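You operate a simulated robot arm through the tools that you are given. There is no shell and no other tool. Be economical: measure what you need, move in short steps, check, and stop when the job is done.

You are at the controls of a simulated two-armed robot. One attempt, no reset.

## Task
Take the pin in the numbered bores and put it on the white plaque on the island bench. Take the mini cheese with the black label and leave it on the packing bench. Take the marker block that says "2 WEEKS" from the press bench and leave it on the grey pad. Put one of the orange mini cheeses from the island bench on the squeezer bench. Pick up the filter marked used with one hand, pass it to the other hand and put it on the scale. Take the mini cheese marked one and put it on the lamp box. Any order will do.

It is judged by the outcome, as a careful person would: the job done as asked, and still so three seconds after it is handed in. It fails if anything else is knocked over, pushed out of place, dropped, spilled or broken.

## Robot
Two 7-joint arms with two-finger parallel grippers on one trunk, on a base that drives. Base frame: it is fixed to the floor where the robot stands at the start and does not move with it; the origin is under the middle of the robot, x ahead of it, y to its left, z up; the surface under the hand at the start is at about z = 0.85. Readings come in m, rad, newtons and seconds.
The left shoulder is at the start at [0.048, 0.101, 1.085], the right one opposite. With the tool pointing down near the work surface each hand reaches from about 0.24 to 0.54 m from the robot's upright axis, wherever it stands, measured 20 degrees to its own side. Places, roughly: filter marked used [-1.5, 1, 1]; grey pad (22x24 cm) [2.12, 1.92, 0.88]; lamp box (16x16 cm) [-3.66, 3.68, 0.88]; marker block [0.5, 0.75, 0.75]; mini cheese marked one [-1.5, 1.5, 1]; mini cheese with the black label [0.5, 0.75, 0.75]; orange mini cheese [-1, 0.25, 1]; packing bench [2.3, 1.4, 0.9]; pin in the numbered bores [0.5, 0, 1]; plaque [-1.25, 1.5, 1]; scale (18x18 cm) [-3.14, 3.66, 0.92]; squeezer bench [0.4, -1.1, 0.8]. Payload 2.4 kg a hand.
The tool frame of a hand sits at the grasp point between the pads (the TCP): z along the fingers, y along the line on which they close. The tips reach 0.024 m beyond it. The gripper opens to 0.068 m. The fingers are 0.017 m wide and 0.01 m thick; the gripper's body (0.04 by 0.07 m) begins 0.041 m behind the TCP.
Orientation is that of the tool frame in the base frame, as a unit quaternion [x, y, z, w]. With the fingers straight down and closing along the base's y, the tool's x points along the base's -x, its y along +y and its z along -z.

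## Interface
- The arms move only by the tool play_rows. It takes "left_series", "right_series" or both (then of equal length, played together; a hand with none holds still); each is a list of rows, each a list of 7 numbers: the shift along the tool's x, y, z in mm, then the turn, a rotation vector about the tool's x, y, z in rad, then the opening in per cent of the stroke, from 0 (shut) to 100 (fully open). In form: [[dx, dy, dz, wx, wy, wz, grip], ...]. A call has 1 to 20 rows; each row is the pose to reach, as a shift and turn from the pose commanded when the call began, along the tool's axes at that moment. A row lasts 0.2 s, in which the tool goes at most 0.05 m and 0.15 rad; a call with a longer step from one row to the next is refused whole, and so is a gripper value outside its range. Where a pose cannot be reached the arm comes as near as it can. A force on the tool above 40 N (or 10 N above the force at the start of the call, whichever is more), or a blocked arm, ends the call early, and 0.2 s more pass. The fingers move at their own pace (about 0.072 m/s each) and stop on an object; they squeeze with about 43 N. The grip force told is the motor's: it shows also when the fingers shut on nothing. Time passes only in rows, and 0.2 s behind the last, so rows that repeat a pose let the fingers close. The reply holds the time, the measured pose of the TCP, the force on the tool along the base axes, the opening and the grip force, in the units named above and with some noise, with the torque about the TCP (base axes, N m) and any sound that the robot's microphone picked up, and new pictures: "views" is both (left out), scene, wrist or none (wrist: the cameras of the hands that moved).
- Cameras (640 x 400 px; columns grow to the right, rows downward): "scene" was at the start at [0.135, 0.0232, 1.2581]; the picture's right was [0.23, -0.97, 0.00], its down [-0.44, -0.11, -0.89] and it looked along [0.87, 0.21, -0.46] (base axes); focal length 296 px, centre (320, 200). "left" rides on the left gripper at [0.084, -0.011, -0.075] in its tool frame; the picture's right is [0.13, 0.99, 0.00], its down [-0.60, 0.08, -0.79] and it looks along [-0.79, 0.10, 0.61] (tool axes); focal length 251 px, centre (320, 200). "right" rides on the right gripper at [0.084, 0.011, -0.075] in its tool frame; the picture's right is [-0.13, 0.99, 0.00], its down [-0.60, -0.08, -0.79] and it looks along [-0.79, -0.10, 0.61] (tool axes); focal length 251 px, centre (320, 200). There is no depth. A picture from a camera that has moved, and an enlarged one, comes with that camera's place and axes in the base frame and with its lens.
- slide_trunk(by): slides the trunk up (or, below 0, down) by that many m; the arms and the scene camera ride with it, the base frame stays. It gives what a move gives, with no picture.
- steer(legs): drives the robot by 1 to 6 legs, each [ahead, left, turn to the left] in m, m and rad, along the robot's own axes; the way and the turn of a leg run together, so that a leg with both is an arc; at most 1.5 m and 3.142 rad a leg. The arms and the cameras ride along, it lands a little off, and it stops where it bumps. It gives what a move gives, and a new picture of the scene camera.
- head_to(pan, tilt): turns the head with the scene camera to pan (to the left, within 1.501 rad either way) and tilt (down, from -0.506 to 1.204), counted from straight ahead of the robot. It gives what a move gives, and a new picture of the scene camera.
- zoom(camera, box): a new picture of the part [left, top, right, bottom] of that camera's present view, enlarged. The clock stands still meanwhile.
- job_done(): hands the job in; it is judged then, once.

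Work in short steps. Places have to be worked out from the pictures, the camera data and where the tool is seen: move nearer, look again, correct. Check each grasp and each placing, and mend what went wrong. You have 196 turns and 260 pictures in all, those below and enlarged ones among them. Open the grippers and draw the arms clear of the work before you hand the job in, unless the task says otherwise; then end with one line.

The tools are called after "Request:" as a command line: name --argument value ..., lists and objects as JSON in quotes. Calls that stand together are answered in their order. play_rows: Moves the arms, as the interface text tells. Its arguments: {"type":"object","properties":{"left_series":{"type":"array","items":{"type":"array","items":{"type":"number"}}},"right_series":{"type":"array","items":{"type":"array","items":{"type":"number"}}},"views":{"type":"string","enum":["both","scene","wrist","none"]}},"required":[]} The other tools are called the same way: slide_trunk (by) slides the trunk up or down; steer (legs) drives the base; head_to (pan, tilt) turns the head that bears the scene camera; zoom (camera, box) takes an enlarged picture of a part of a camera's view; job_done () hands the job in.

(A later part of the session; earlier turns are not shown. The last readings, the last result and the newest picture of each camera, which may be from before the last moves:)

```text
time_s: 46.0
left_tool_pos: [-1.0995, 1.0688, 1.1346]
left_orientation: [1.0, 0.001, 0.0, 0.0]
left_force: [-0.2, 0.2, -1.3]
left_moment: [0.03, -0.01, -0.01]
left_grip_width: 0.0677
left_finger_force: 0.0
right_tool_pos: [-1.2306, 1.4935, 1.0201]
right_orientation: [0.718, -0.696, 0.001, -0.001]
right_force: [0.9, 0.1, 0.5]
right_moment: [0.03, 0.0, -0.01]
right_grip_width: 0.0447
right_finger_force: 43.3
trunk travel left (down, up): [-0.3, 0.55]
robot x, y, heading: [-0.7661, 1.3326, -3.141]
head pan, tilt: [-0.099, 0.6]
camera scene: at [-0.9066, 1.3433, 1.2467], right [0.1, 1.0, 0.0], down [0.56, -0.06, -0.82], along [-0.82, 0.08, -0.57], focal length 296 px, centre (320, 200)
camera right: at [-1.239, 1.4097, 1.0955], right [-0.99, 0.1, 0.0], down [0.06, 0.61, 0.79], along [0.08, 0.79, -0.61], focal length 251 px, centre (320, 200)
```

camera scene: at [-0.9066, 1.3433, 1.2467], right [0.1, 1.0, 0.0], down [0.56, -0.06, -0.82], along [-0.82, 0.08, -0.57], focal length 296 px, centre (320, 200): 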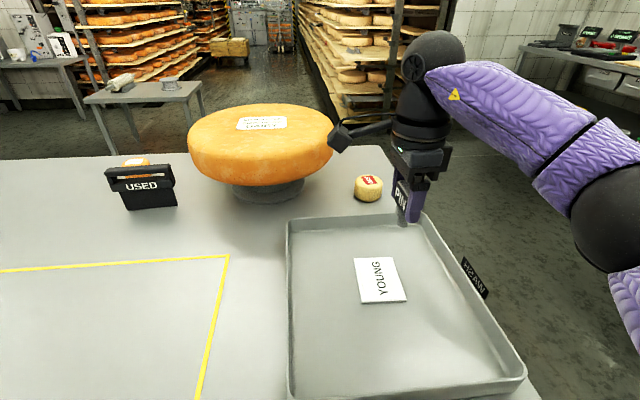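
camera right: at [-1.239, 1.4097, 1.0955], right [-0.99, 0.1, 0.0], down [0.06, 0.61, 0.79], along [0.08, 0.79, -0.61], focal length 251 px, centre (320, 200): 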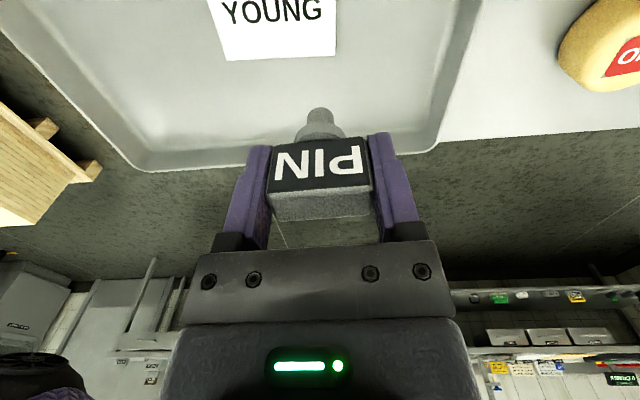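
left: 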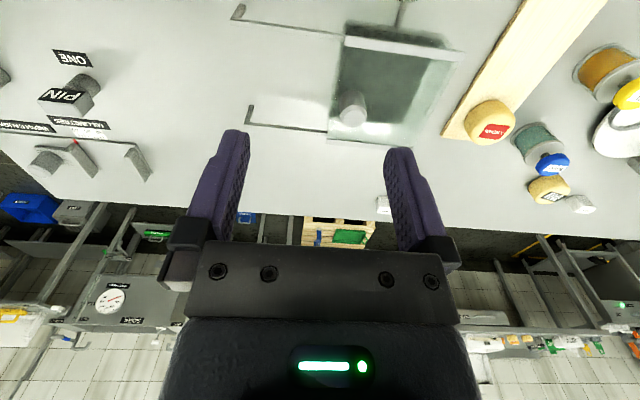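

Triangulating both views: plaque top is at z≈0.91, centre (-1.198,1.455). The pin is ~71 mm long. I shift over it and tilt the fingers leftward (camera up).

Request:
play_rows --right_series '[[4, -8, 0, 0, 0.14, 0, 20], [8, -16, 0, 0, 0.28, 0, 20], [12, -24, 0, 0, 0.42, 0, 20], [16, -32, 0, 0, 0.56, 0, 20], [16, -32, 0, 0, 0.7, 0, 20], [16, -32, 0, 0, 0.84, 0, 20], [16, -32, 0, 0, 0.98, 0, 20], [16, -32, 0, 0, 1.1, 0, 20], [16, -32, 0, 0, 1.2, 0, 20]]' --views "both"

```text
time_s: 48.0
left_tool_pos: [-1.0984, 1.0688, 1.1352]
left_orientation: [1.0, 0.0, 0.0, -0.001]
left_force: [0.4, 0.2, 0.3]
left_moment: [-0.02, 0.0, 0.03]
left_grip_width: 0.0679
left_finger_force: 0.1
right_tool_pos: [-1.1976, 1.4782, 1.0208]
right_orientation: [0.592, -0.575, 0.406, 0.392]
right_force: [-0.1, 0.4, -0.8]
right_moment: [0.02, 0.0, 0.01]
right_grip_width: 0.0449
right_finger_force: 43.4
trunk travel left (down, up): [-0.3, 0.55]
robot x, y, heading: [-0.7643, 1.3309, -3.141]
head pan, tilt: [-0.099, 0.6]
camera scene: at [-0.9066, 1.3434, 1.2467], right [0.1, 1.0, 0.0], down [0.56, -0.06, -0.82], along [-0.82, 0.08, -0.57], focal length 296 px, centre (320, 200)
camera right: at [-1.2103, 1.5183, 1.1256], right [-0.99, 0.02, -0.12], down [0.05, 0.96, -0.28], along [0.11, -0.28, -0.95], focal length 251 px, centre (320, 200)
```

scene: 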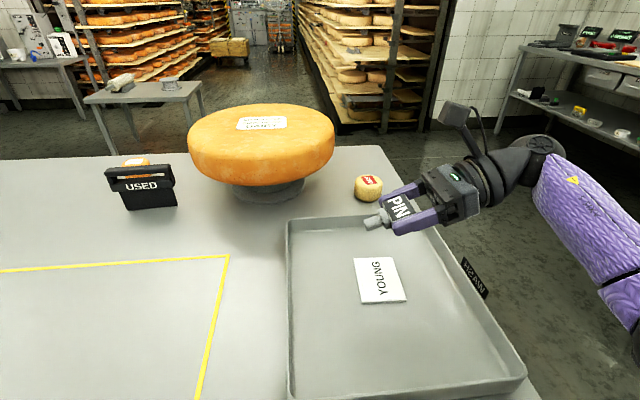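
right: 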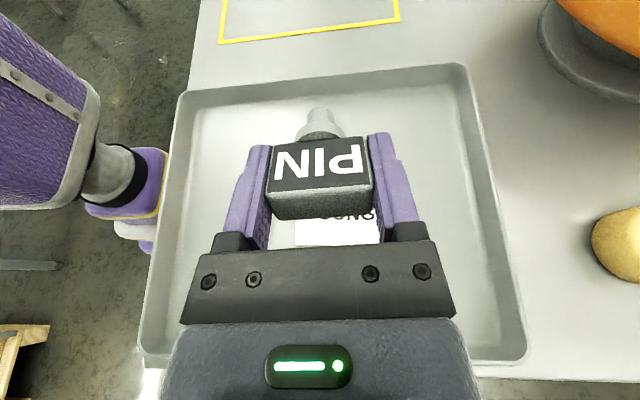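

The tilt is reached and the plaque lies below. I ease the tilt to ~1.1 rad and lower until the tip is just above the plaque.

Request:
play_rows --right_series '[[-24, 0, 8, 0, -0.05, 0, 20], [-48, 0, 16, 0, -0.1, 0, 20], [-65, 0, 21, 0, -0.1, 0, 20], [-71, 0, 24, 0, -0.1, 0, 20]]' --views "both"

Request:
zoom --camera "scene" --box '[320, 160, 500, 320]'

```text
time_s: 49.0
left_tool_pos: [-1.0997, 1.0681, 1.1349]
left_orientation: [1.0, 0.001, 0.0, 0.001]
left_force: [0.5, 0.0, -0.4]
left_moment: [0.0, -0.02, 0.03]
left_grip_width: 0.068
left_finger_force: 0.1
right_tool_pos: [-1.198, 1.4805, 0.9433]
right_orientation: [0.611, -0.594, 0.376, 0.363]
right_force: [0.0, 0.0, -1.4]
right_moment: [0.0, -0.01, 0.02]
right_grip_width: 0.0448
right_finger_force: 42.6
trunk travel left (down, up): [-0.3, 0.55]
robot x, y, heading: [-0.7657, 1.3315, -3.142]
head pan, tilt: [-0.099, 0.6]
camera scene: at [-0.9066, 1.3434, 1.2467], right [0.1, 1.0, 0.0], down [0.56, -0.06, -0.82], along [-0.82, 0.08, -0.57], focal length 296 px, centre (320, 200)
camera right: at [-1.2103, 1.5098, 1.0534], right [-0.99, 0.03, -0.12], down [0.05, 0.98, -0.18], along [0.11, -0.18, -0.98], focal length 251 px, centre (320, 200)
```

scene: 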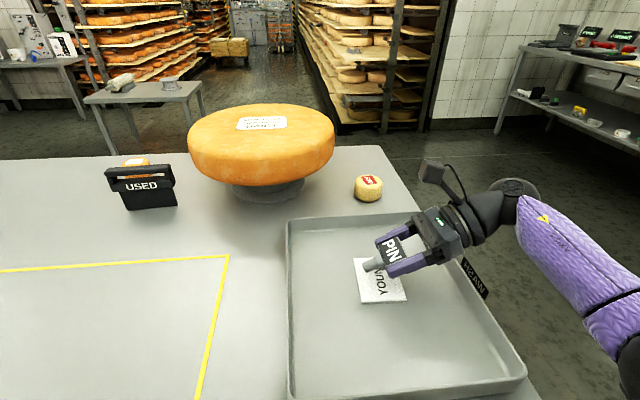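
right: 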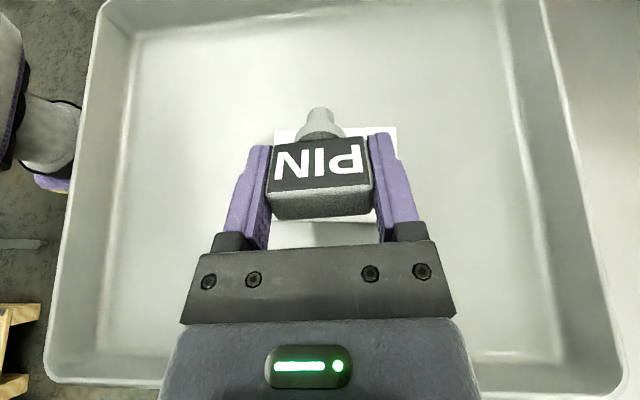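

```text
2.50 times, centred on (410, 240) of scene
camera zoom: at [-0.9066, 1.3434, 1.2467], right [0.1, 1.0, 0.0], down [0.56, -0.06, -0.82], along [-0.82, 0.08, -0.57], focal length 739 px, centre (95, 100)
```

zoom: 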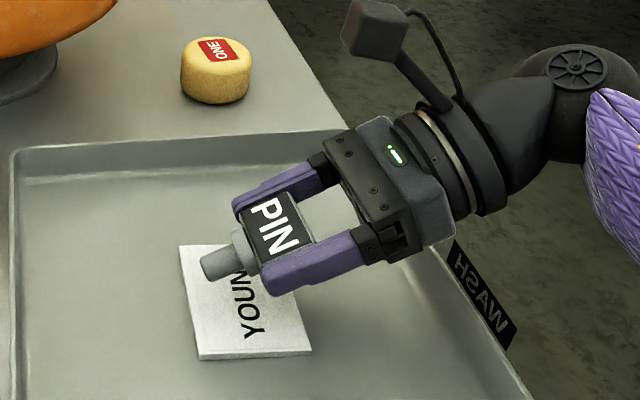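

Refined: plaque is ~8 cm square, centre (-1.203,1.47), top z≈0.895. I lower gently and watch force.

Request:
play_rows --right_series '[[-8, 0, -3, 0, 0, 0, 20], [-14, 0, -1, 0, 0, 0, 20], [-18, 0, 1, 0, 0, 0, 20], [-21, 0, 2, 0, 0, 0, 20]]' --views "wrist"

Request:
zoom --camera "scene" --box '[320, 200, 440, 320]'

```text
time_s: 50.0
left_tool_pos: [-1.0994, 1.0676, 1.134]
left_orientation: [1.0, 0.001, 0.001, 0.0]
left_force: [0.7, 0.7, 0.4]
left_moment: [0.0, 0.0, 0.0]
left_grip_width: 0.0679
left_finger_force: 0.1
right_tool_pos: [-1.1996, 1.4897, 0.9257]
right_orientation: [0.611, -0.594, 0.376, 0.363]
right_force: [0.5, 0.0, 0.1]
right_moment: [0.0, 0.0, -0.01]
right_grip_width: 0.0449
right_finger_force: 42.6
trunk travel left (down, up): [-0.3, 0.55]
robot x, y, heading: [-0.7702, 1.3337, -3.139]
head pan, tilt: [-0.099, 0.6]
camera right: at [-1.2105, 1.5185, 1.035], right [-0.99, 0.03, -0.12], down [0.05, 0.98, -0.18], along [0.11, -0.18, -0.98], focal length 251 px, centre (320, 200)
```

right: 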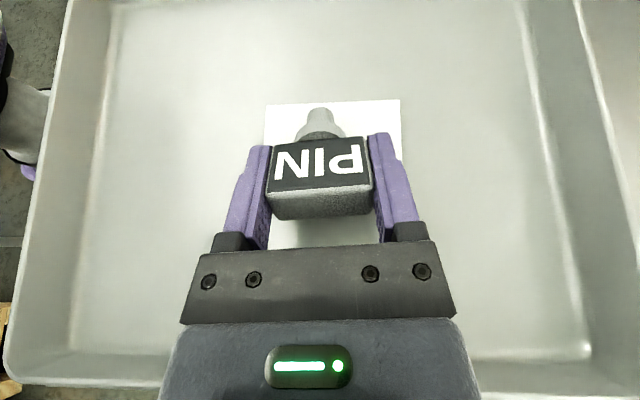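

```text
3.33 times, centred on (380, 260) of scene
camera zoom: at [-0.9066, 1.3434, 1.2467], right [0.1, 1.0, 0.0], down [0.56, -0.06, -0.82], along [-0.82, 0.08, -0.57], focal length 986 px, centre (120, 0)
```

zoom: 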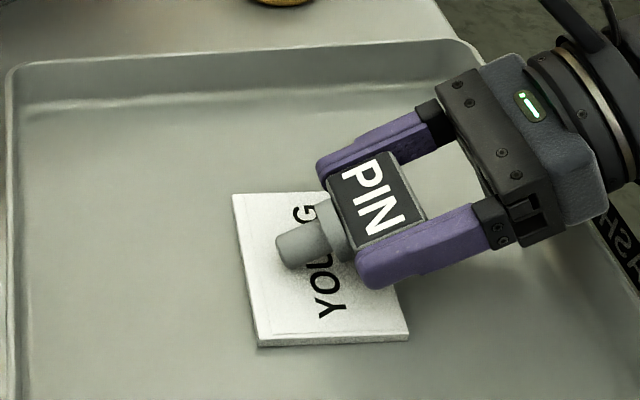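

No contact yet. I lower in small steps.

Request:
play_rows --right_series '[[-3, 0, 1.5, 0, 0, 0, 20], [-5, 0, 2.5, 0, 0, 0, 20], [-7, 0, 3.5, 0, 0, 0, 20], [-9, 0, 4.5, 0, 0, 0, 20], [-9, 0, 4.5, 0, 0, 0, 20]]' --views "none"

Request:
zoom --camera "scene" --box '[320, 200, 440, 320]'

```text
time_s: 51.2
left_tool_pos: [-1.098, 1.0693, 1.1357]
left_orientation: [1.0, 0.0, -0.001, 0.0]
left_force: [-0.8, 0.3, -1.2]
left_moment: [0.0, 0.0, 0.0]
left_grip_width: 0.068
left_finger_force: 0.1
right_tool_pos: [-1.197, 1.4901, 0.9168]
right_orientation: [0.611, -0.593, 0.376, 0.365]
right_force: [-4.2, 6.0, 31.8]
right_moment: [-1.23, 0.09, -0.19]
right_grip_width: 0.0453
right_finger_force: 43.0
trunk travel left (down, up): [-0.3, 0.55]
robot x, y, heading: [-0.7629, 1.3321, -3.14]
head pan, tilt: [-0.099, 0.6]
```

```text
3.33 times, centred on (380, 260) of scene
camera zoom: at [-0.9049, 1.3437, 1.2471], right [0.1, 1.0, 0.0], down [0.56, -0.06, -0.83], along [-0.82, 0.08, -0.56], focal length 986 px, centre (120, 0)
```

zoom: 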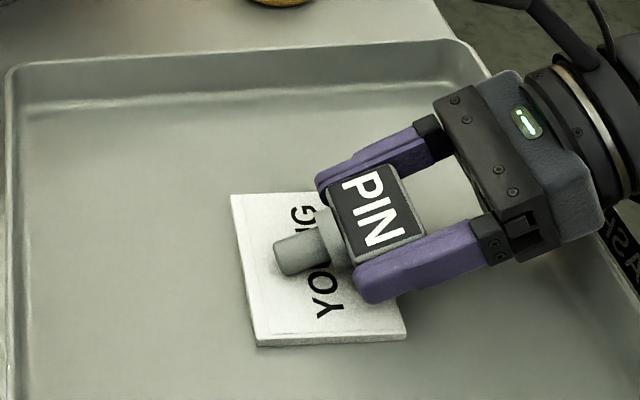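

Contact made (plaque ≈0.886). I back off 2 mm and open so the pin settles.

Request:
play_rows --right_series '[[1.8, 0, -0.9, 0, 0, 0, 20], [1.8, 0, -0.9, 0, 0, 0, 70], [1.8, 0, -0.9, 0, 0, 0, 85], [1.8, 0, -0.9, 0, 0, 0, 100], [1.8, 0, -0.9, 0, 0, 0, 100]]' --views "wrist"

Request:
zoom --camera "scene" --box '[320, 200, 440, 320]'

```text
time_s: 52.4
left_tool_pos: [-1.0996, 1.0677, 1.1338]
left_orientation: [1.0, 0.001, 0.0, -0.001]
left_force: [1.1, -0.3, -0.4]
left_moment: [-0.02, 0.0, 0.01]
left_grip_width: 0.0678
left_finger_force: 0.1
right_tool_pos: [-1.199, 1.4896, 0.9164]
right_orientation: [0.612, -0.594, 0.376, 0.362]
right_force: [-0.1, 0.0, -0.8]
right_moment: [0.01, 0.0, 0.05]
right_grip_width: 0.0679
right_finger_force: 0.2
trunk travel left (down, up): [-0.3, 0.55]
robot x, y, heading: [-0.7681, 1.3334, -3.138]
head pan, tilt: [-0.099, 0.6]
camera right: at [-1.2106, 1.5188, 1.0267], right [-0.99, 0.03, -0.12], down [0.05, 0.98, -0.18], along [0.11, -0.18, -0.98], focal length 251 px, centre (320, 200)
```

right: 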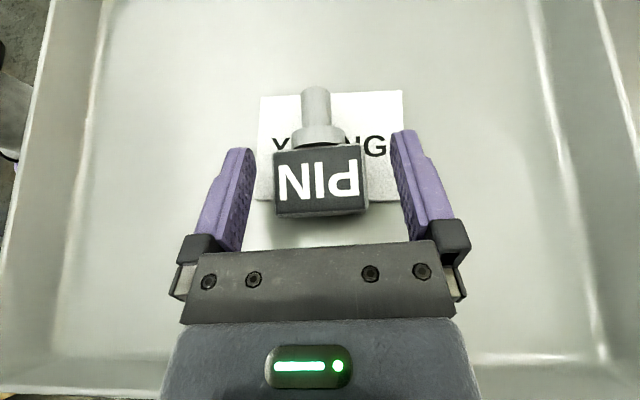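

```text
3.33 times, centred on (380, 260) of scene
camera zoom: at [-0.9065, 1.3434, 1.2467], right [0.1, 1.0, 0.0], down [0.56, -0.06, -0.82], along [-0.82, 0.08, -0.57], focal length 986 px, centre (120, 0)
```

zoom: 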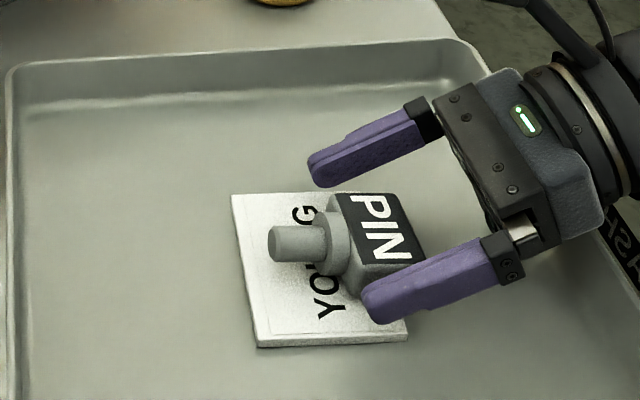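

The pin lies on the plaque. I withdraw along the tool axis, then untilt and raise.

Request:
play_rows --right_series '[[0, 0, -30, 0, 0, 0, 100], [0, 0, -65, 0, 0, 0, 100], [20, 0, -90, 0, 0, 0, 100], [50, 0, -100, 0, -0.12, 0, 100], [75, 0, -100, 0, -0.26, 0, 100], [95, 0, -100, 0, -0.4, 0, 100], [100, 0, -100, 0, -0.54, 0, 100], [100, 0, -90, 0, -0.68, 0, 100], [100, 0, -80, 0, -0.82, 0, 100], [100, 0, -70, 0, -0.96, 0, 100], [100, 0, -60, 0, -1.1, 0, 100]]' --views "scene"

```text
time_s: 54.8
left_tool_pos: [-1.0995, 1.0681, 1.1341]
left_orientation: [1.0, 0.0, 0.001, 0.001]
left_force: [0.1, 0.3, -1.0]
left_moment: [0.02, 0.0, -0.01]
left_grip_width: 0.068
left_finger_force: 0.0
right_tool_pos: [-1.1988, 1.4972, 1.0322]
right_orientation: [0.718, -0.696, 0.0, -0.002]
right_force: [-0.4, 0.0, -0.1]
right_moment: [0.01, 0.01, 0.01]
right_grip_width: 0.0681
right_finger_force: 0.0
trunk travel left (down, up): [-0.3, 0.55]
robot x, y, heading: [-0.767, 1.3332, -3.138]
head pan, tilt: [-0.099, 0.6]
camera scene: at [-0.9066, 1.3432, 1.2467], right [0.1, 1.0, 0.0], down [0.56, -0.06, -0.82], along [-0.82, 0.08, -0.57], focal length 296 px, centre (320, 200)
```

scene: 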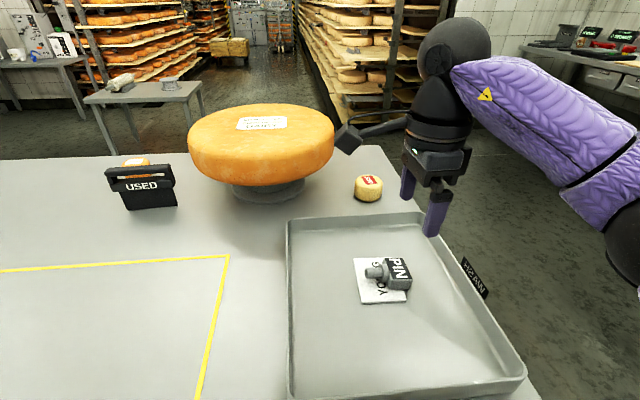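

Pin placed well. I unyaw and retract the right hand, then back off and drive to the orange mini cheese at about (-1.13,0.26).

Request:
play_rows --right_series '[[6, -5, -5, 0, 0, -0.14, 100], [12, -10, -10, 0, 0, -0.28, 100], [18, -15, -15, 0, 0, -0.42, 100], [24, -20, -20, 0, 0, -0.56, 100], [30, -25, -20, 0, 0, -0.7, 100], [36, -30, -25, 0, 0, -0.84, 100], [44, -35, -30, 0, 0, -0.98, 100], [52, -40, -30, 0, 0, -1.12, 100], [60, -45, -30, 0, 0, -1.26, 100], [70, -50, -30, 0, 0, -1.4, 100], [70, -50, -30, 0, 0, -1.54, 100]]' --views "none"

Request:
steer --legs '[[-0.15, 0, 0], [0, 1.0, 0]]'

Request:
head_to --pan 0.2 --tilt 0.65

```text
time_s: 57.2
left_tool_pos: [-1.1001, 1.0679, 1.134]
left_orientation: [1.0, 0.0, 0.0, 0.0]
left_force: [0.1, -0.3, 0.1]
left_moment: [0.02, 0.04, 0.0]
left_grip_width: 0.068
left_finger_force: 0.1
right_tool_pos: [-1.1488, 1.4297, 1.0635]
right_orientation: [1.0, 0.002, 0.002, 0.0]
right_force: [-0.1, 0.2, -1.2]
right_moment: [-0.01, 0.04, -0.01]
right_grip_width: 0.0681
right_finger_force: 0.1
trunk travel left (down, up): [-0.3, 0.55]
robot x, y, heading: [-0.7668, 1.3372, -3.144]
head pan, tilt: [-0.099, 0.6]
```

```text
time_s: 63.3
left_tool_pos: [-0.9498, 0.077, 1.1356]
left_orientation: [1.0, 0.0, 0.001, -0.001]
left_force: [0.0, -0.7, 0.1]
left_moment: [-0.03, 0.03, 0.01]
left_grip_width: 0.0678
left_finger_force: 0.1
right_tool_pos: [-0.9975, 0.4394, 1.0642]
right_orientation: [1.0, -0.001, 0.001, 0.0]
right_force: [0.2, -0.9, -0.2]
right_moment: [0.05, 0.04, 0.01]
right_grip_width: 0.068
right_finger_force: 0.1
trunk travel left (down, up): [-0.3, 0.55]
robot x, y, heading: [-0.6141, 0.3408, 3.144]
head pan, tilt: [-0.099, 0.6]
camera scene: at [-0.7562, 0.3528, 1.2467], right [0.1, 0.99, 0.0], down [0.56, -0.06, -0.82], along [-0.82, 0.08, -0.57], focal length 296 px, centre (320, 200)
```

scene: 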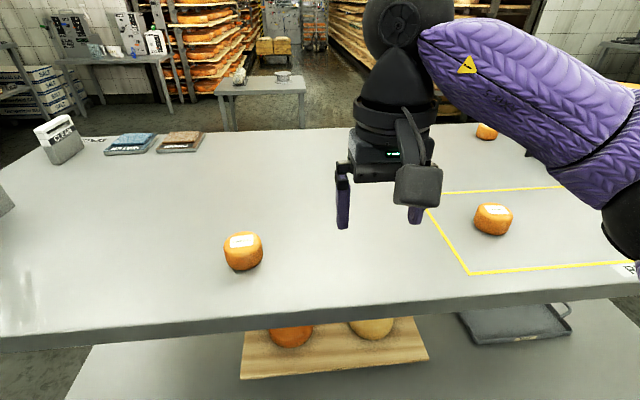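

```text
time_s: 64.1
left_tool_pos: [-0.9501, 0.0773, 1.1348]
left_orientation: [1.0, 0.0, 0.0, 0.0]
left_force: [0.1, -0.3, 0.2]
left_moment: [-0.02, -0.01, 0.02]
left_grip_width: 0.0681
left_finger_force: 0.1
right_tool_pos: [-0.9968, 0.4402, 1.0657]
right_orientation: [1.0, 0.001, 0.001, 0.0]
right_force: [0.6, -0.4, -1.2]
right_moment: [-0.02, 0.03, -0.02]
right_grip_width: 0.068
right_finger_force: 0.1
trunk travel left (down, up): [-0.3, 0.55]
robot x, y, heading: [-0.6192, 0.3414, 3.143]
head pan, tilt: [0.201, 0.649]
camera scene: at [-0.7533, 0.3269, 1.2424], right [-0.2, 0.98, 0.0], down [0.59, 0.12, -0.8], along [-0.78, -0.16, -0.6], focal length 296 px, centre (320, 200)
```

scene: 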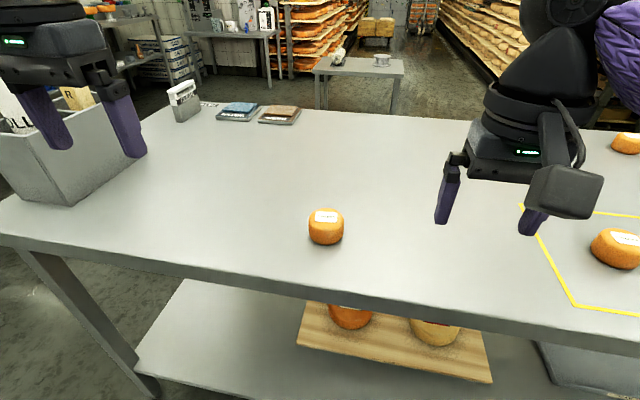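

The target cheese is at about (-1.125,0.261). I zoom on the labels and drive 0.1 m closer.

Request:
zoom --camera "scene" --box '[150, 70, 370, 250]'

Request:
steer --legs '[[0.12, 0, 0]]'

```text
2.22 times, centred on (260, 160) of scene
camera zoom: at [-0.7533, 0.3269, 1.2424], right [-0.2, 0.98, 0.0], down [0.59, 0.12, -0.8], along [-0.78, -0.16, -0.6], focal length 657 px, centre (453, 289)
```

zoom: 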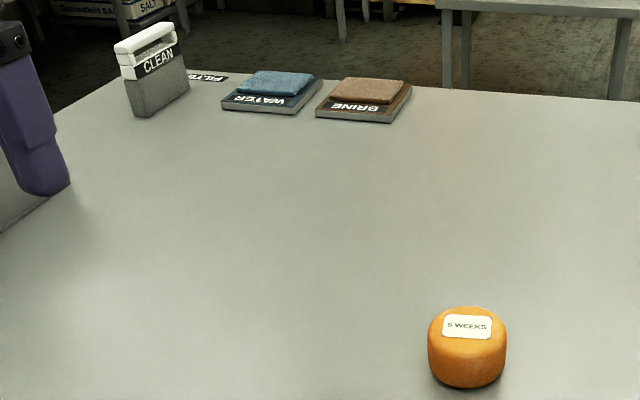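

```text
time_s: 65.4
left_tool_pos: [-1.0709, 0.0794, 1.135]
left_orientation: [1.0, 0.0, 0.0, 0.0]
left_force: [-0.1, -0.6, 0.0]
left_moment: [0.03, -0.01, 0.03]
left_grip_width: 0.068
left_finger_force: 0.1
right_tool_pos: [-1.1187, 0.44, 1.0645]
right_orientation: [1.0, -0.002, 0.002, 0.0]
right_force: [1.0, 0.0, 1.0]
right_moment: [-0.01, -0.01, 0.0]
right_grip_width: 0.0681
right_finger_force: 0.0
trunk travel left (down, up): [-0.3, 0.55]
robot x, y, heading: [-0.7375, 0.3432, 3.138]
head pan, tilt: [0.201, 0.649]
camera scene: at [-0.8749, 0.3273, 1.2424], right [-0.2, 0.98, 0.0], down [0.59, 0.12, -0.8], along [-0.78, -0.16, -0.61], focal length 296 px, centre (320, 200)
```

scene: 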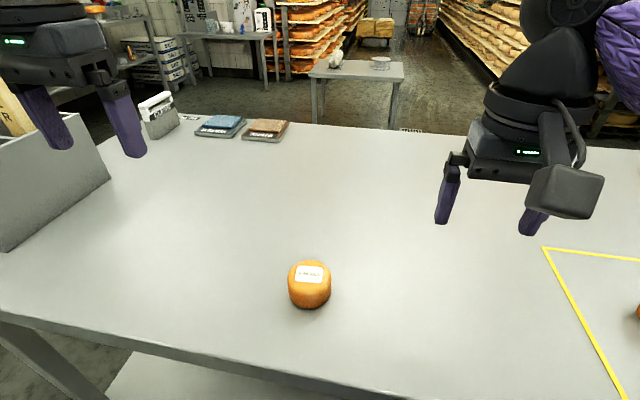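

The cheese is ~60 mm wide at (-1.125,0.2615). I shift the base right so that the left hand is in line with it.

Request:
steer --legs '[[0, -0.18, 0]]'

Request:
zoom --camera "left" --box '[0, 0, 640, 400]'

```text
time_s: 66.9
left_tool_pos: [-1.0714, 0.2584, 1.1367]
left_orientation: [1.0, -0.001, -0.001, -0.001]
left_force: [0.4, 0.0, -0.3]
left_moment: [0.01, 0.02, -0.01]
left_grip_width: 0.0683
left_finger_force: 0.0
right_tool_pos: [-1.1166, 0.6191, 1.0644]
right_orientation: [1.0, -0.003, 0.001, 0.0]
right_force: [-0.2, -0.3, 0.3]
right_moment: [-0.03, -0.01, 0.02]
right_grip_width: 0.068
right_finger_force: 0.1
trunk travel left (down, up): [-0.3, 0.55]
robot x, y, heading: [-0.7395, 0.5215, 3.134]
head pan, tilt: [0.201, 0.649]
camera scene: at [-0.8738, 0.5057, 1.2424], right [-0.2, 0.98, 0.0], down [0.59, 0.12, -0.8], along [-0.78, -0.16, -0.6], focal length 296 px, centre (320, 200)
```

scene: 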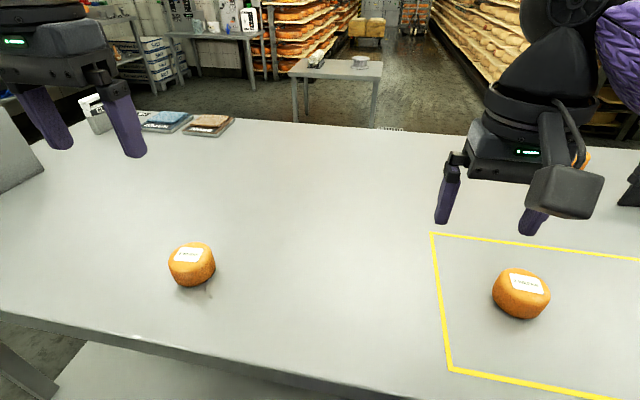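

```text
1.00 times, centred on (320, 200) of left (not enlarged: the box is as wide or as high as the picture)
camera zoom: at [-0.9876, 0.269, 1.2107], right [0.13, -0.99, 0.0], down [-0.6, -0.08, 0.79], along [-0.79, -0.1, -0.61], focal length 251 px, centre (320, 200)
```

zoom: 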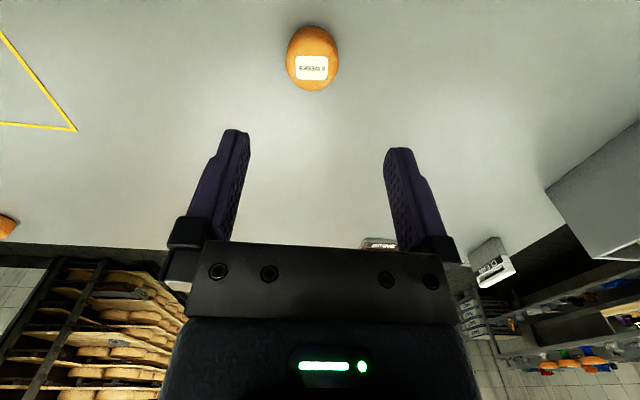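

Left hand is nearly in line. I descend to z≈1.0 above the cheese.

Request:
play_rows --left_series '[[-20, -2, 35, 0, 0, 0, 100], [-40, -4, 70, 0, 0, 0, 100], [-50, -4, 105, 0, 0, 0, 100], [-50, -4, 140, 0, 0, 0, 100], [-50, -4, 140, 0, 0, 0, 100]]' --views "wrist"

```text
time_s: 68.1
left_tool_pos: [-1.1213, 0.2625, 0.9952]
left_orientation: [1.0, -0.002, 0.0, 0.0]
left_force: [-0.9, -0.2, -0.1]
left_moment: [-0.02, 0.04, 0.0]
left_grip_width: 0.068
left_finger_force: 0.1
right_tool_pos: [-1.1172, 0.6194, 1.0638]
right_orientation: [1.0, -0.003, 0.002, 0.0]
right_force: [0.0, -0.4, 0.3]
right_moment: [0.0, -0.01, 0.01]
right_grip_width: 0.0679
right_finger_force: 0.0
trunk travel left (down, up): [-0.3, 0.55]
robot x, y, heading: [-0.7341, 0.5172, 3.141]
head pan, tilt: [0.201, 0.649]
camera left: at [-1.0392, 0.2731, 1.0711], right [0.13, -0.99, 0.0], down [-0.6, -0.08, 0.79], along [-0.79, -0.1, -0.61], focal length 251 px, centre (320, 200)
```

left: 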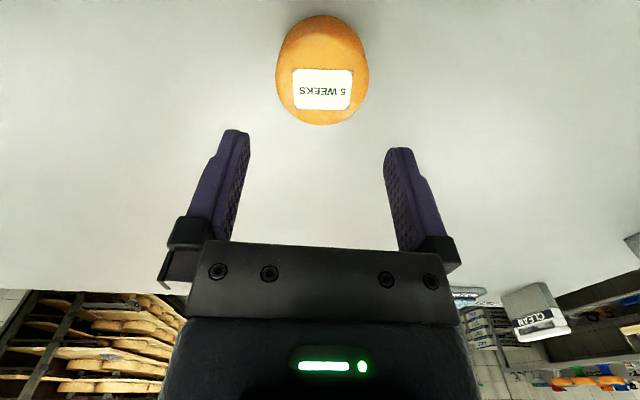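

Aligned. I descend around the cheese, to z≈0.906, stopping just short first.

Request:
play_rows --left_series '[[-3, 0, 30, 0, 0, 0, 100], [-3, 0, 55, 0, 0, 0, 100], [-3, 0, 65, 0, 0, 0, 100]]' --views "wrist"

```text
time_s: 68.9
left_tool_pos: [-1.1241, 0.2607, 0.9292]
left_orientation: [1.0, -0.002, 0.0, 0.0]
left_force: [-0.5, 0.9, -0.4]
left_moment: [-0.01, 0.01, -0.03]
left_grip_width: 0.0678
left_finger_force: 0.0
right_tool_pos: [-1.1168, 0.6185, 1.0643]
right_orientation: [1.0, -0.003, 0.002, 0.0]
right_force: [-0.1, -0.2, 0.1]
right_moment: [0.01, -0.01, 0.01]
right_grip_width: 0.0683
right_finger_force: 0.1
trunk travel left (down, up): [-0.3, 0.55]
robot x, y, heading: [-0.7396, 0.5187, 3.136]
head pan, tilt: [0.201, 0.649]
camera left: at [-1.0408, 0.2725, 1.0055], right [0.13, -0.99, 0.0], down [-0.6, -0.08, 0.79], along [-0.79, -0.1, -0.61], focal length 251 px, centre (320, 200)
```

left: 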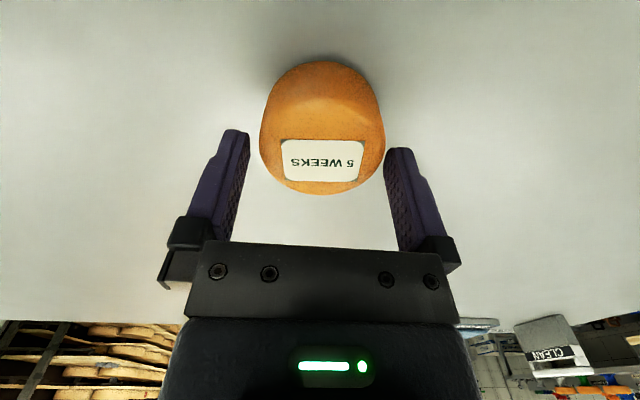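

Centred within about 1 mm. I correct slightly, descend and close.

Request:
play_rows --left_series '[[-4, 1, 0, 0, 0, 0, 100], [-4, 1, 12, 0, 0, 0, 100], [-4, 1, 22, 0, 0, 0, 100], [-4, 1, 22, 0, 0, 0, 60], [-4, 1, 22, 0, 0, 0, 40], [-4, 1, 22, 0, 0, 0, 40]]' --views "wrist"

```text
time_s: 70.3
left_tool_pos: [-1.1297, 0.2599, 0.9093]
left_orientation: [1.0, -0.002, 0.0, 0.0]
left_force: [-1.3, -1.1, 4.9]
left_moment: [0.0, -0.03, -0.01]
left_grip_width: 0.0592
left_finger_force: 43.3
right_tool_pos: [-1.1171, 0.6185, 1.064]
right_orientation: [1.0, -0.004, 0.002, 0.0]
right_force: [-0.5, -0.1, -0.3]
right_moment: [0.0, 0.02, 0.02]
right_grip_width: 0.0679
right_finger_force: 0.1
trunk travel left (down, up): [-0.3, 0.55]
robot x, y, heading: [-0.7369, 0.5219, 3.139]
head pan, tilt: [0.201, 0.649]
camera left: at [-1.045, 0.2716, 0.9844], right [0.13, -0.99, 0.0], down [-0.6, -0.08, 0.79], along [-0.79, -0.1, -0.61], focal length 251 px, centre (320, 200)
```

left: 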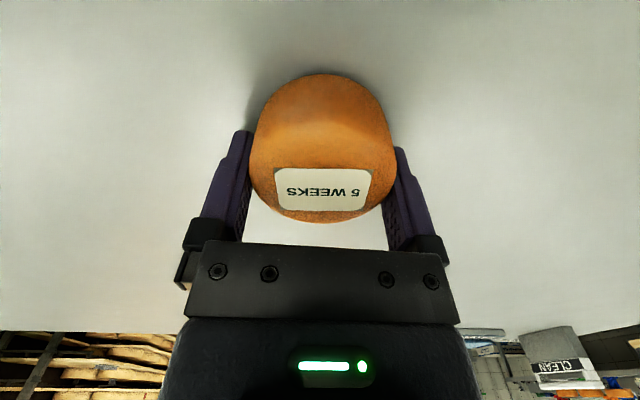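

Gripped at 59 mm. I lift and retract.

Request:
play_rows --left_series '[[0, 0, -20, 0, 0, 0, 40], [0, 0, -55, 0, 0, 0, 40], [10, 0, -95, 0, 0, 0, 40], [30, 0, -135, 0, 0, 0, 40], [50, 0, -165, 0, 0, 0, 40]]' --views "both"

```text
time_s: 71.5
left_tool_pos: [-1.0787, 0.2606, 1.0746]
left_orientation: [1.0, -0.002, 0.0, 0.001]
left_force: [0.2, 0.4, -0.3]
left_moment: [-0.02, 0.02, 0.01]
left_grip_width: 0.0588
left_finger_force: 43.2
right_tool_pos: [-1.1166, 0.6179, 1.0638]
right_orientation: [1.0, -0.003, 0.002, -0.001]
right_force: [-0.2, -0.2, -0.6]
right_moment: [-0.02, 0.04, -0.02]
right_grip_width: 0.068
right_finger_force: 0.1
trunk travel left (down, up): [-0.3, 0.55]
robot x, y, heading: [-0.7363, 0.517, 3.136]
head pan, tilt: [0.201, 0.649]
camera scene: at [-0.8737, 0.5053, 1.2424], right [-0.2, 0.98, 0.0], down [0.59, 0.12, -0.8], along [-0.78, -0.16, -0.6], focal length 296 px, centre (320, 200)
camera left: at [-0.9964, 0.2721, 1.1499], right [0.13, -0.99, 0.0], down [-0.61, -0.08, 0.79], along [-0.79, -0.1, -0.61], focal length 251 px, centre (320, 200)
```

scene: 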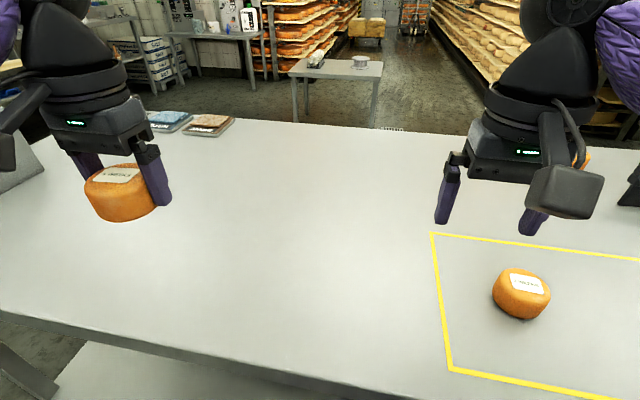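
left: 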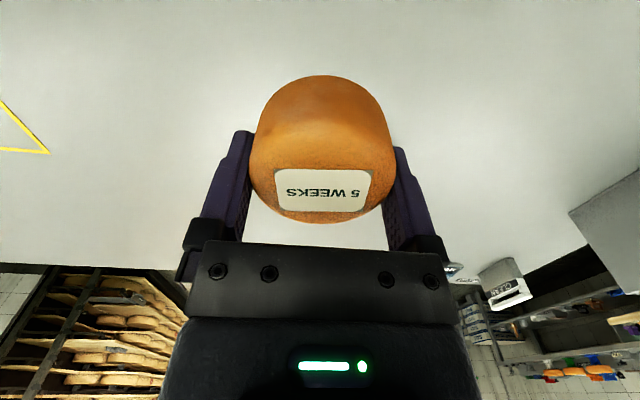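

Cheese lifted. I back off, turn toward -y and look for the squeezer bench.

Request:
steer --legs '[[-0.35, 0, 0], [0, 0, 1.57]]'

Request:
head_to --pan 0.3 --tilt 0.4

```text
time_s: 77.5
left_tool_pos: [-0.1291, 0.1731, 1.0742]
left_orientation: [0.711, 0.703, -0.001, 0.0]
left_force: [0.4, 0.2, -1.5]
left_moment: [-0.03, 0.0, -0.01]
left_grip_width: 0.0592
left_finger_force: 43.1
right_tool_pos: [-0.4874, 0.1392, 1.0647]
right_orientation: [0.712, 0.702, 0.001, -0.001]
right_force: [0.0, -0.8, -0.3]
right_moment: [-0.01, -0.01, -0.01]
right_grip_width: 0.068
right_finger_force: 0.1
trunk travel left (down, up): [-0.3, 0.55]
robot x, y, heading: [-0.3904, 0.5199, -1.582]
head pan, tilt: [0.201, 0.649]
camera scene: at [-0.3725, 0.3861, 1.2424], right [-0.98, -0.19, 0.0], down [-0.11, 0.59, -0.8], along [0.15, -0.78, -0.6], focal length 296 px, centre (320, 200)
```

scene: 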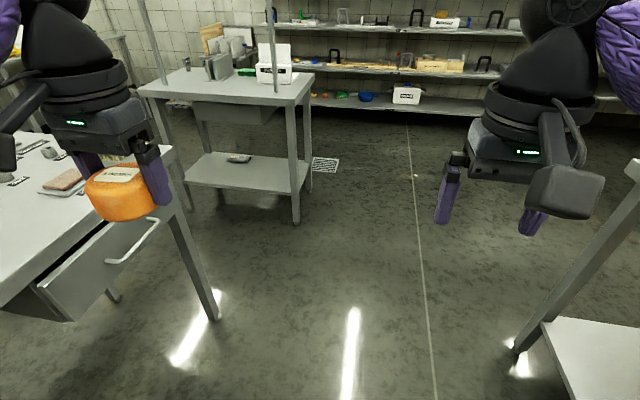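

```text
time_s: 78.3
left_tool_pos: [-0.1292, 0.1734, 1.0735]
left_orientation: [0.711, 0.703, 0.0, 0.0]
left_force: [-0.6, 0.0, -2.1]
left_moment: [-0.02, 0.02, -0.01]
left_grip_width: 0.0588
left_finger_force: 43.2
right_tool_pos: [-0.4873, 0.1404, 1.0648]
right_orientation: [0.712, 0.702, 0.002, -0.002]
right_force: [0.9, 0.7, -0.2]
right_moment: [-0.02, -0.01, -0.01]
right_grip_width: 0.0679
right_finger_force: 0.2
trunk travel left (down, up): [-0.3, 0.55]
robot x, y, heading: [-0.3863, 0.5152, -1.583]
head pan, tilt: [0.3, 0.4]
camera scene: at [-0.3625, 0.3826, 1.2649], right [-0.96, -0.28, 0.0], down [-0.11, 0.37, -0.92], along [0.26, -0.88, -0.39], focal length 296 px, centre (320, 200)
```

scene: 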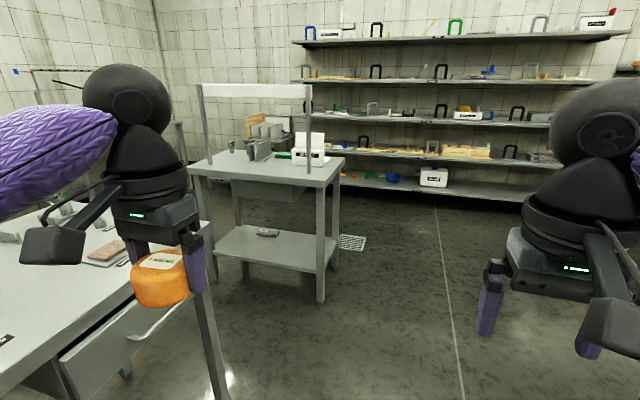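

The squeezer bench is ahead-left (front edge y≈-0.85). I zoom to see what stands on it.

Request:
zoom --camera "scene" --box '[180, 70, 360, 210]'

Request:
steer --legs '[[0.75, 0, 0]]'

```text
2.86 times, centred on (270, 140) of scene
camera zoom: at [-0.3625, 0.3826, 1.2649], right [-0.96, -0.28, 0.0], down [-0.11, 0.37, -0.92], along [0.26, -0.88, -0.39], focal length 845 px, centre (463, 371)
```

zoom: 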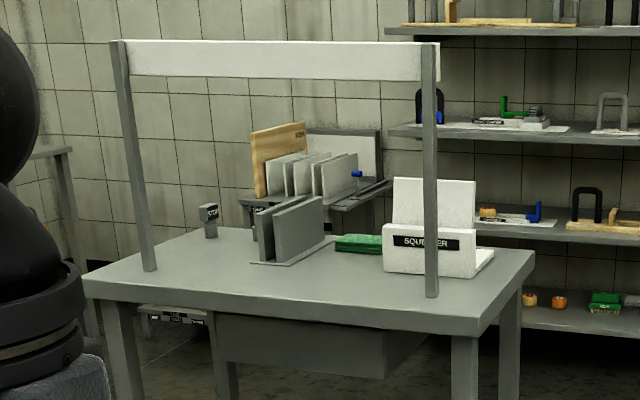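

```text
time_s: 82.5
left_tool_pos: [-0.1467, -0.6022, 1.0737]
left_orientation: [0.715, 0.699, 0.001, 0.0]
left_force: [-0.3, -0.5, -1.2]
left_moment: [-0.03, 0.01, 0.01]
left_grip_width: 0.0589
left_finger_force: 43.3
right_tool_pos: [-0.5037, -0.6332, 1.0645]
right_orientation: [0.715, 0.699, 0.001, -0.001]
right_force: [-0.4, 0.2, -0.3]
right_moment: [0.03, -0.02, 0.0]
right_grip_width: 0.0675
right_finger_force: 0.1
trunk travel left (down, up): [-0.3, 0.55]
robot x, y, heading: [-0.3979, -0.2517, -1.593]
head pan, tilt: [0.3, 0.4]
camera scene: at [-0.3774, -0.3909, 1.2649], right [-0.96, -0.27, 0.0], down [-0.11, 0.37, -0.92], along [0.25, -0.89, -0.39], focal length 296 px, centre (320, 200)
```

scene: 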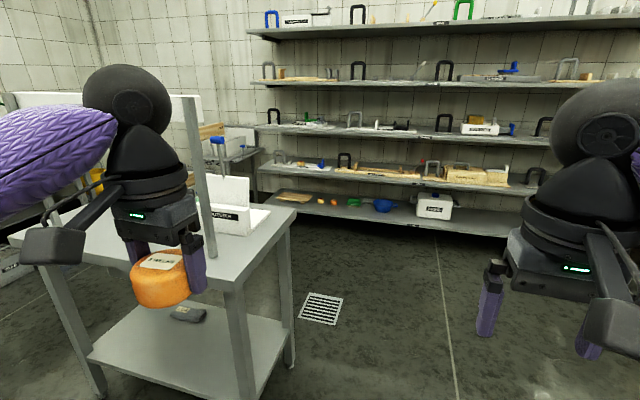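

There's a frame with posts on the bench. I'll approach from its right end: drive forward, a bit right, turn to face +x and look.

Request:
steer --legs '[[0.6, -0.3, 0], [0, 0, 1.58]]'

Request:
head_to --pan 0.0 --tilt 0.5

```text
time_s: 90.0
left_tool_pos: [-0.3618, -0.5985, 1.0731]
left_orientation: [0.028, 1.0, 0.0, 0.0]
left_force: [-0.2, -0.1, -1.2]
left_moment: [-0.01, -0.04, 0.0]
left_grip_width: 0.0591
left_finger_force: 42.4
right_tool_pos: [-0.3446, -0.9558, 1.0643]
right_orientation: [0.029, 1.0, 0.001, -0.002]
right_force: [0.1, -0.5, 0.5]
right_moment: [-0.01, 0.03, -0.01]
right_grip_width: 0.0678
right_finger_force: 0.0
trunk travel left (down, up): [-0.3, 0.55]
robot x, y, heading: [-0.7171, -0.8384, -0.063]
head pan, tilt: [0.3, 0.4]
camera scene: at [-0.5823, -0.8162, 1.2649], right [0.24, -0.97, 0.0], down [-0.38, -0.09, -0.92], along [0.89, 0.22, -0.39], focal length 296 px, centre (320, 200)
```

scene: 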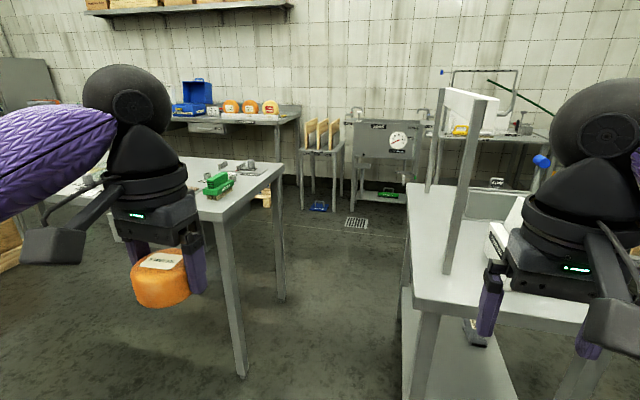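

```text
time_s: 90.8
left_tool_pos: [-0.3618, -0.597, 1.0731]
left_orientation: [0.029, 1.0, 0.0, 0.0]
left_force: [0.3, 0.7, -1.0]
left_moment: [-0.02, -0.01, 0.0]
left_grip_width: 0.059
left_finger_force: 43.1
right_tool_pos: [-0.3441, -0.9571, 1.0635]
right_orientation: [0.029, 1.0, 0.0, -0.003]
right_force: [-0.5, -0.3, 0.0]
right_moment: [0.01, -0.01, -0.05]
right_grip_width: 0.0682
right_finger_force: 0.1
trunk travel left (down, up): [-0.3, 0.55]
robot x, y, heading: [-0.721, -0.8426, -0.063]
head pan, tilt: [0.0, 0.499]
camera scene: at [-0.5814, -0.8437, 1.2558], right [-0.06, -1.0, 0.0], down [-0.48, 0.03, -0.88], along [0.88, -0.05, -0.48], focal length 296 px, centre (320, 200)
```

scene: 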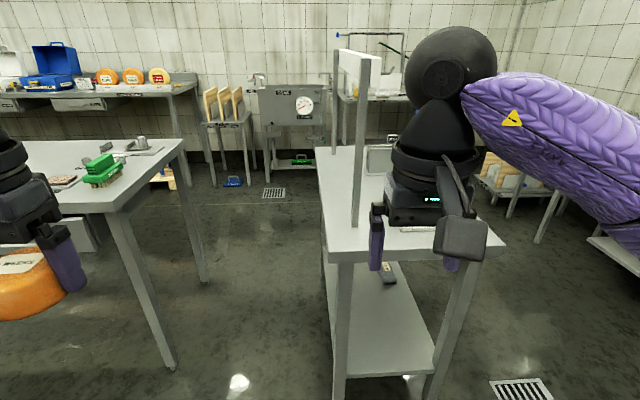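

The bench top is at z≈0.80, with posts/bar along y≈-0.98 and the squeezer at this end; the far (x≈0.78) end is open. I'll go round the press bench by its north end: turn north and drive up the aisle.

Request:
steer --legs '[[0, 0, 1.63], [1.3, -0.3, 0], [1.3, 0, 0], [1.1, 0, 0]]'

Request:
head_to --pan -0.7 --tilt 0.4

```text
time_s: 112.6
left_tool_pos: [-0.5339, 3.1842, 1.0743]
left_orientation: [-0.693, 0.72, 0.0, 0.0]
left_force: [0.6, 0.0, -1.5]
left_moment: [0.0, 0.0, 0.0]
left_grip_width: 0.0591
left_finger_force: 43.1
right_tool_pos: [-0.175, 3.2091, 1.0641]
right_orientation: [-0.692, 0.722, -0.001, -0.002]
right_force: [0.4, 0.8, 0.7]
right_moment: [0.03, 0.0, -0.01]
right_grip_width: 0.0683
right_finger_force: 0.0
trunk travel left (down, up): [-0.3, 0.55]
robot x, y, heading: [-0.2855, 2.8324, 1.531]
head pan, tilt: [0.0, 0.499]
camera scene: at [-0.2841, 2.9737, 1.2558], right [1.0, -0.04, 0.0], down [-0.02, -0.48, -0.88], along [0.03, 0.88, -0.48], focal length 296 px, centre (320, 200)
```

scene: 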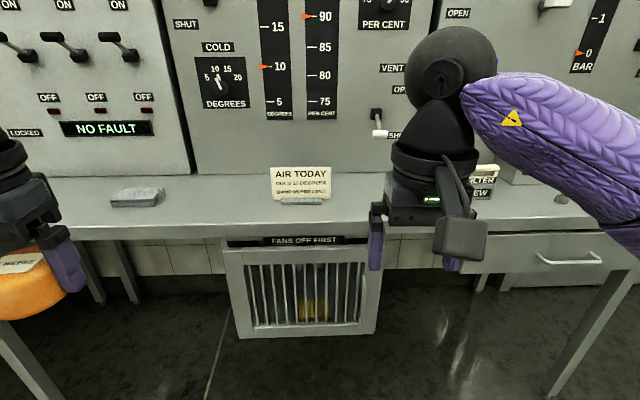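

```text
time_s: 113.7
left_tool_pos: [-0.5327, 3.1837, 1.0741]
left_orientation: [-0.694, 0.72, 0.0, 0.0]
left_force: [0.2, 0.6, -1.9]
left_moment: [-0.01, -0.03, 0.03]
left_grip_width: 0.0593
left_finger_force: 42.7
right_tool_pos: [-0.1743, 3.209, 1.064]
right_orientation: [-0.693, 0.721, -0.001, -0.001]
right_force: [0.3, -0.3, -0.6]
right_moment: [0.01, 0.01, 0.02]
right_grip_width: 0.068
right_finger_force: 0.0
trunk travel left (down, up): [-0.3, 0.55]
robot x, y, heading: [-0.2857, 2.8304, 1.531]
head pan, tilt: [-0.7, 0.4]
camera scene: at [-0.2253, 2.9512, 1.2649], right [0.74, -0.67, 0.0], down [-0.26, -0.29, -0.92], along [0.62, 0.68, -0.39], focal length 296 px, centre (320, 200)
```

scene: 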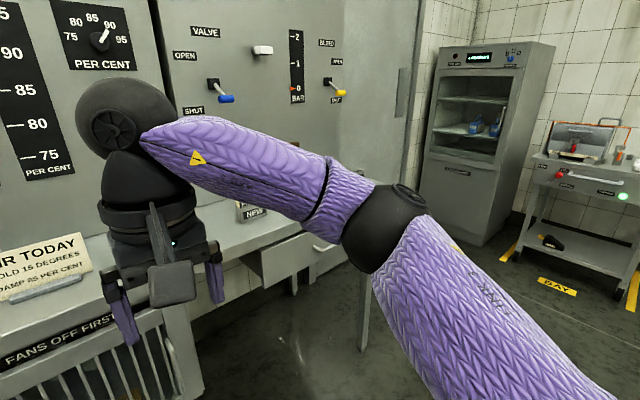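

I back off a little, turn to face +x and look along the north passage.

Request:
steer --legs '[[-0.1, 0, 0], [0, 0, -1.53]]'

Request:
head_to --pan -0.4 --tilt 0.5

```text
time_s: 118.6
left_tool_pos: [0.0493, 2.993, 1.0743]
left_orientation: [-0.004, 1.0, 0.0, 0.0]
left_force: [-0.2, 0.1, -1.8]
left_moment: [0.02, -0.02, -0.01]
left_grip_width: 0.0591
left_finger_force: 43.3
right_tool_pos: [0.0905, 2.6352, 1.0638]
right_orientation: [-0.003, 1.0, 0.0, -0.002]
right_force: [-0.4, -0.2, -0.3]
right_moment: [-0.01, -0.01, -0.06]
right_grip_width: 0.0682
right_finger_force: 0.0
trunk travel left (down, up): [-0.3, 0.55]
robot x, y, heading: [-0.29, 2.7291, 0.008]
head pan, tilt: [-0.7, 0.4]
camera scene: at [-0.1732, 2.6736, 1.2649], right [-0.64, -0.77, 0.0], down [-0.3, 0.25, -0.92], along [0.71, -0.59, -0.39], focal length 296 px, centre (320, 200)
```

scene: 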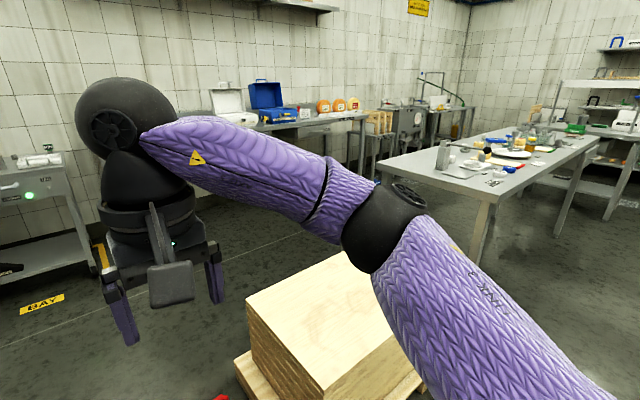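

```text
time_s: 119.4
left_tool_pos: [0.0487, 2.9943, 1.0741]
left_orientation: [-0.003, 1.0, 0.0, 0.0]
left_force: [0.0, 0.2, -0.2]
left_moment: [0.0, -0.01, 0.01]
left_grip_width: 0.0591
left_finger_force: 42.7
right_tool_pos: [0.0906, 2.6369, 1.0648]
right_orientation: [-0.003, 1.0, 0.0, -0.001]
right_force: [0.7, -0.7, 0.1]
right_moment: [0.02, 0.01, 0.04]
right_grip_width: 0.0678
right_finger_force: 0.1
trunk travel left (down, up): [-0.3, 0.55]
robot x, y, heading: [-0.2903, 2.7313, 0.008]
head pan, tilt: [-0.4, 0.499]
camera scene: at [-0.1605, 2.698, 1.2558], right [-0.38, -0.92, 0.0], down [-0.44, 0.18, -0.88], along [0.81, -0.34, -0.48], focal length 296 px, centre (320, 200)
```

scene: 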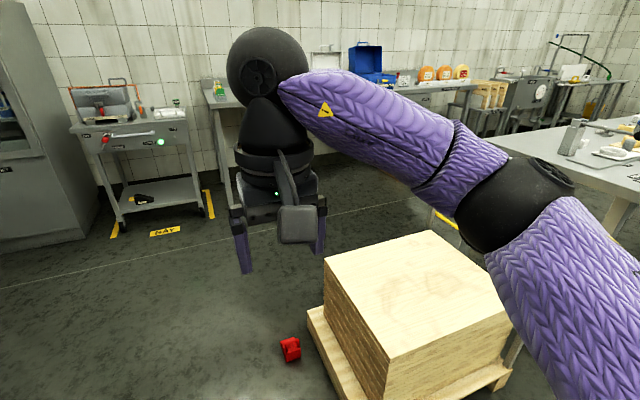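

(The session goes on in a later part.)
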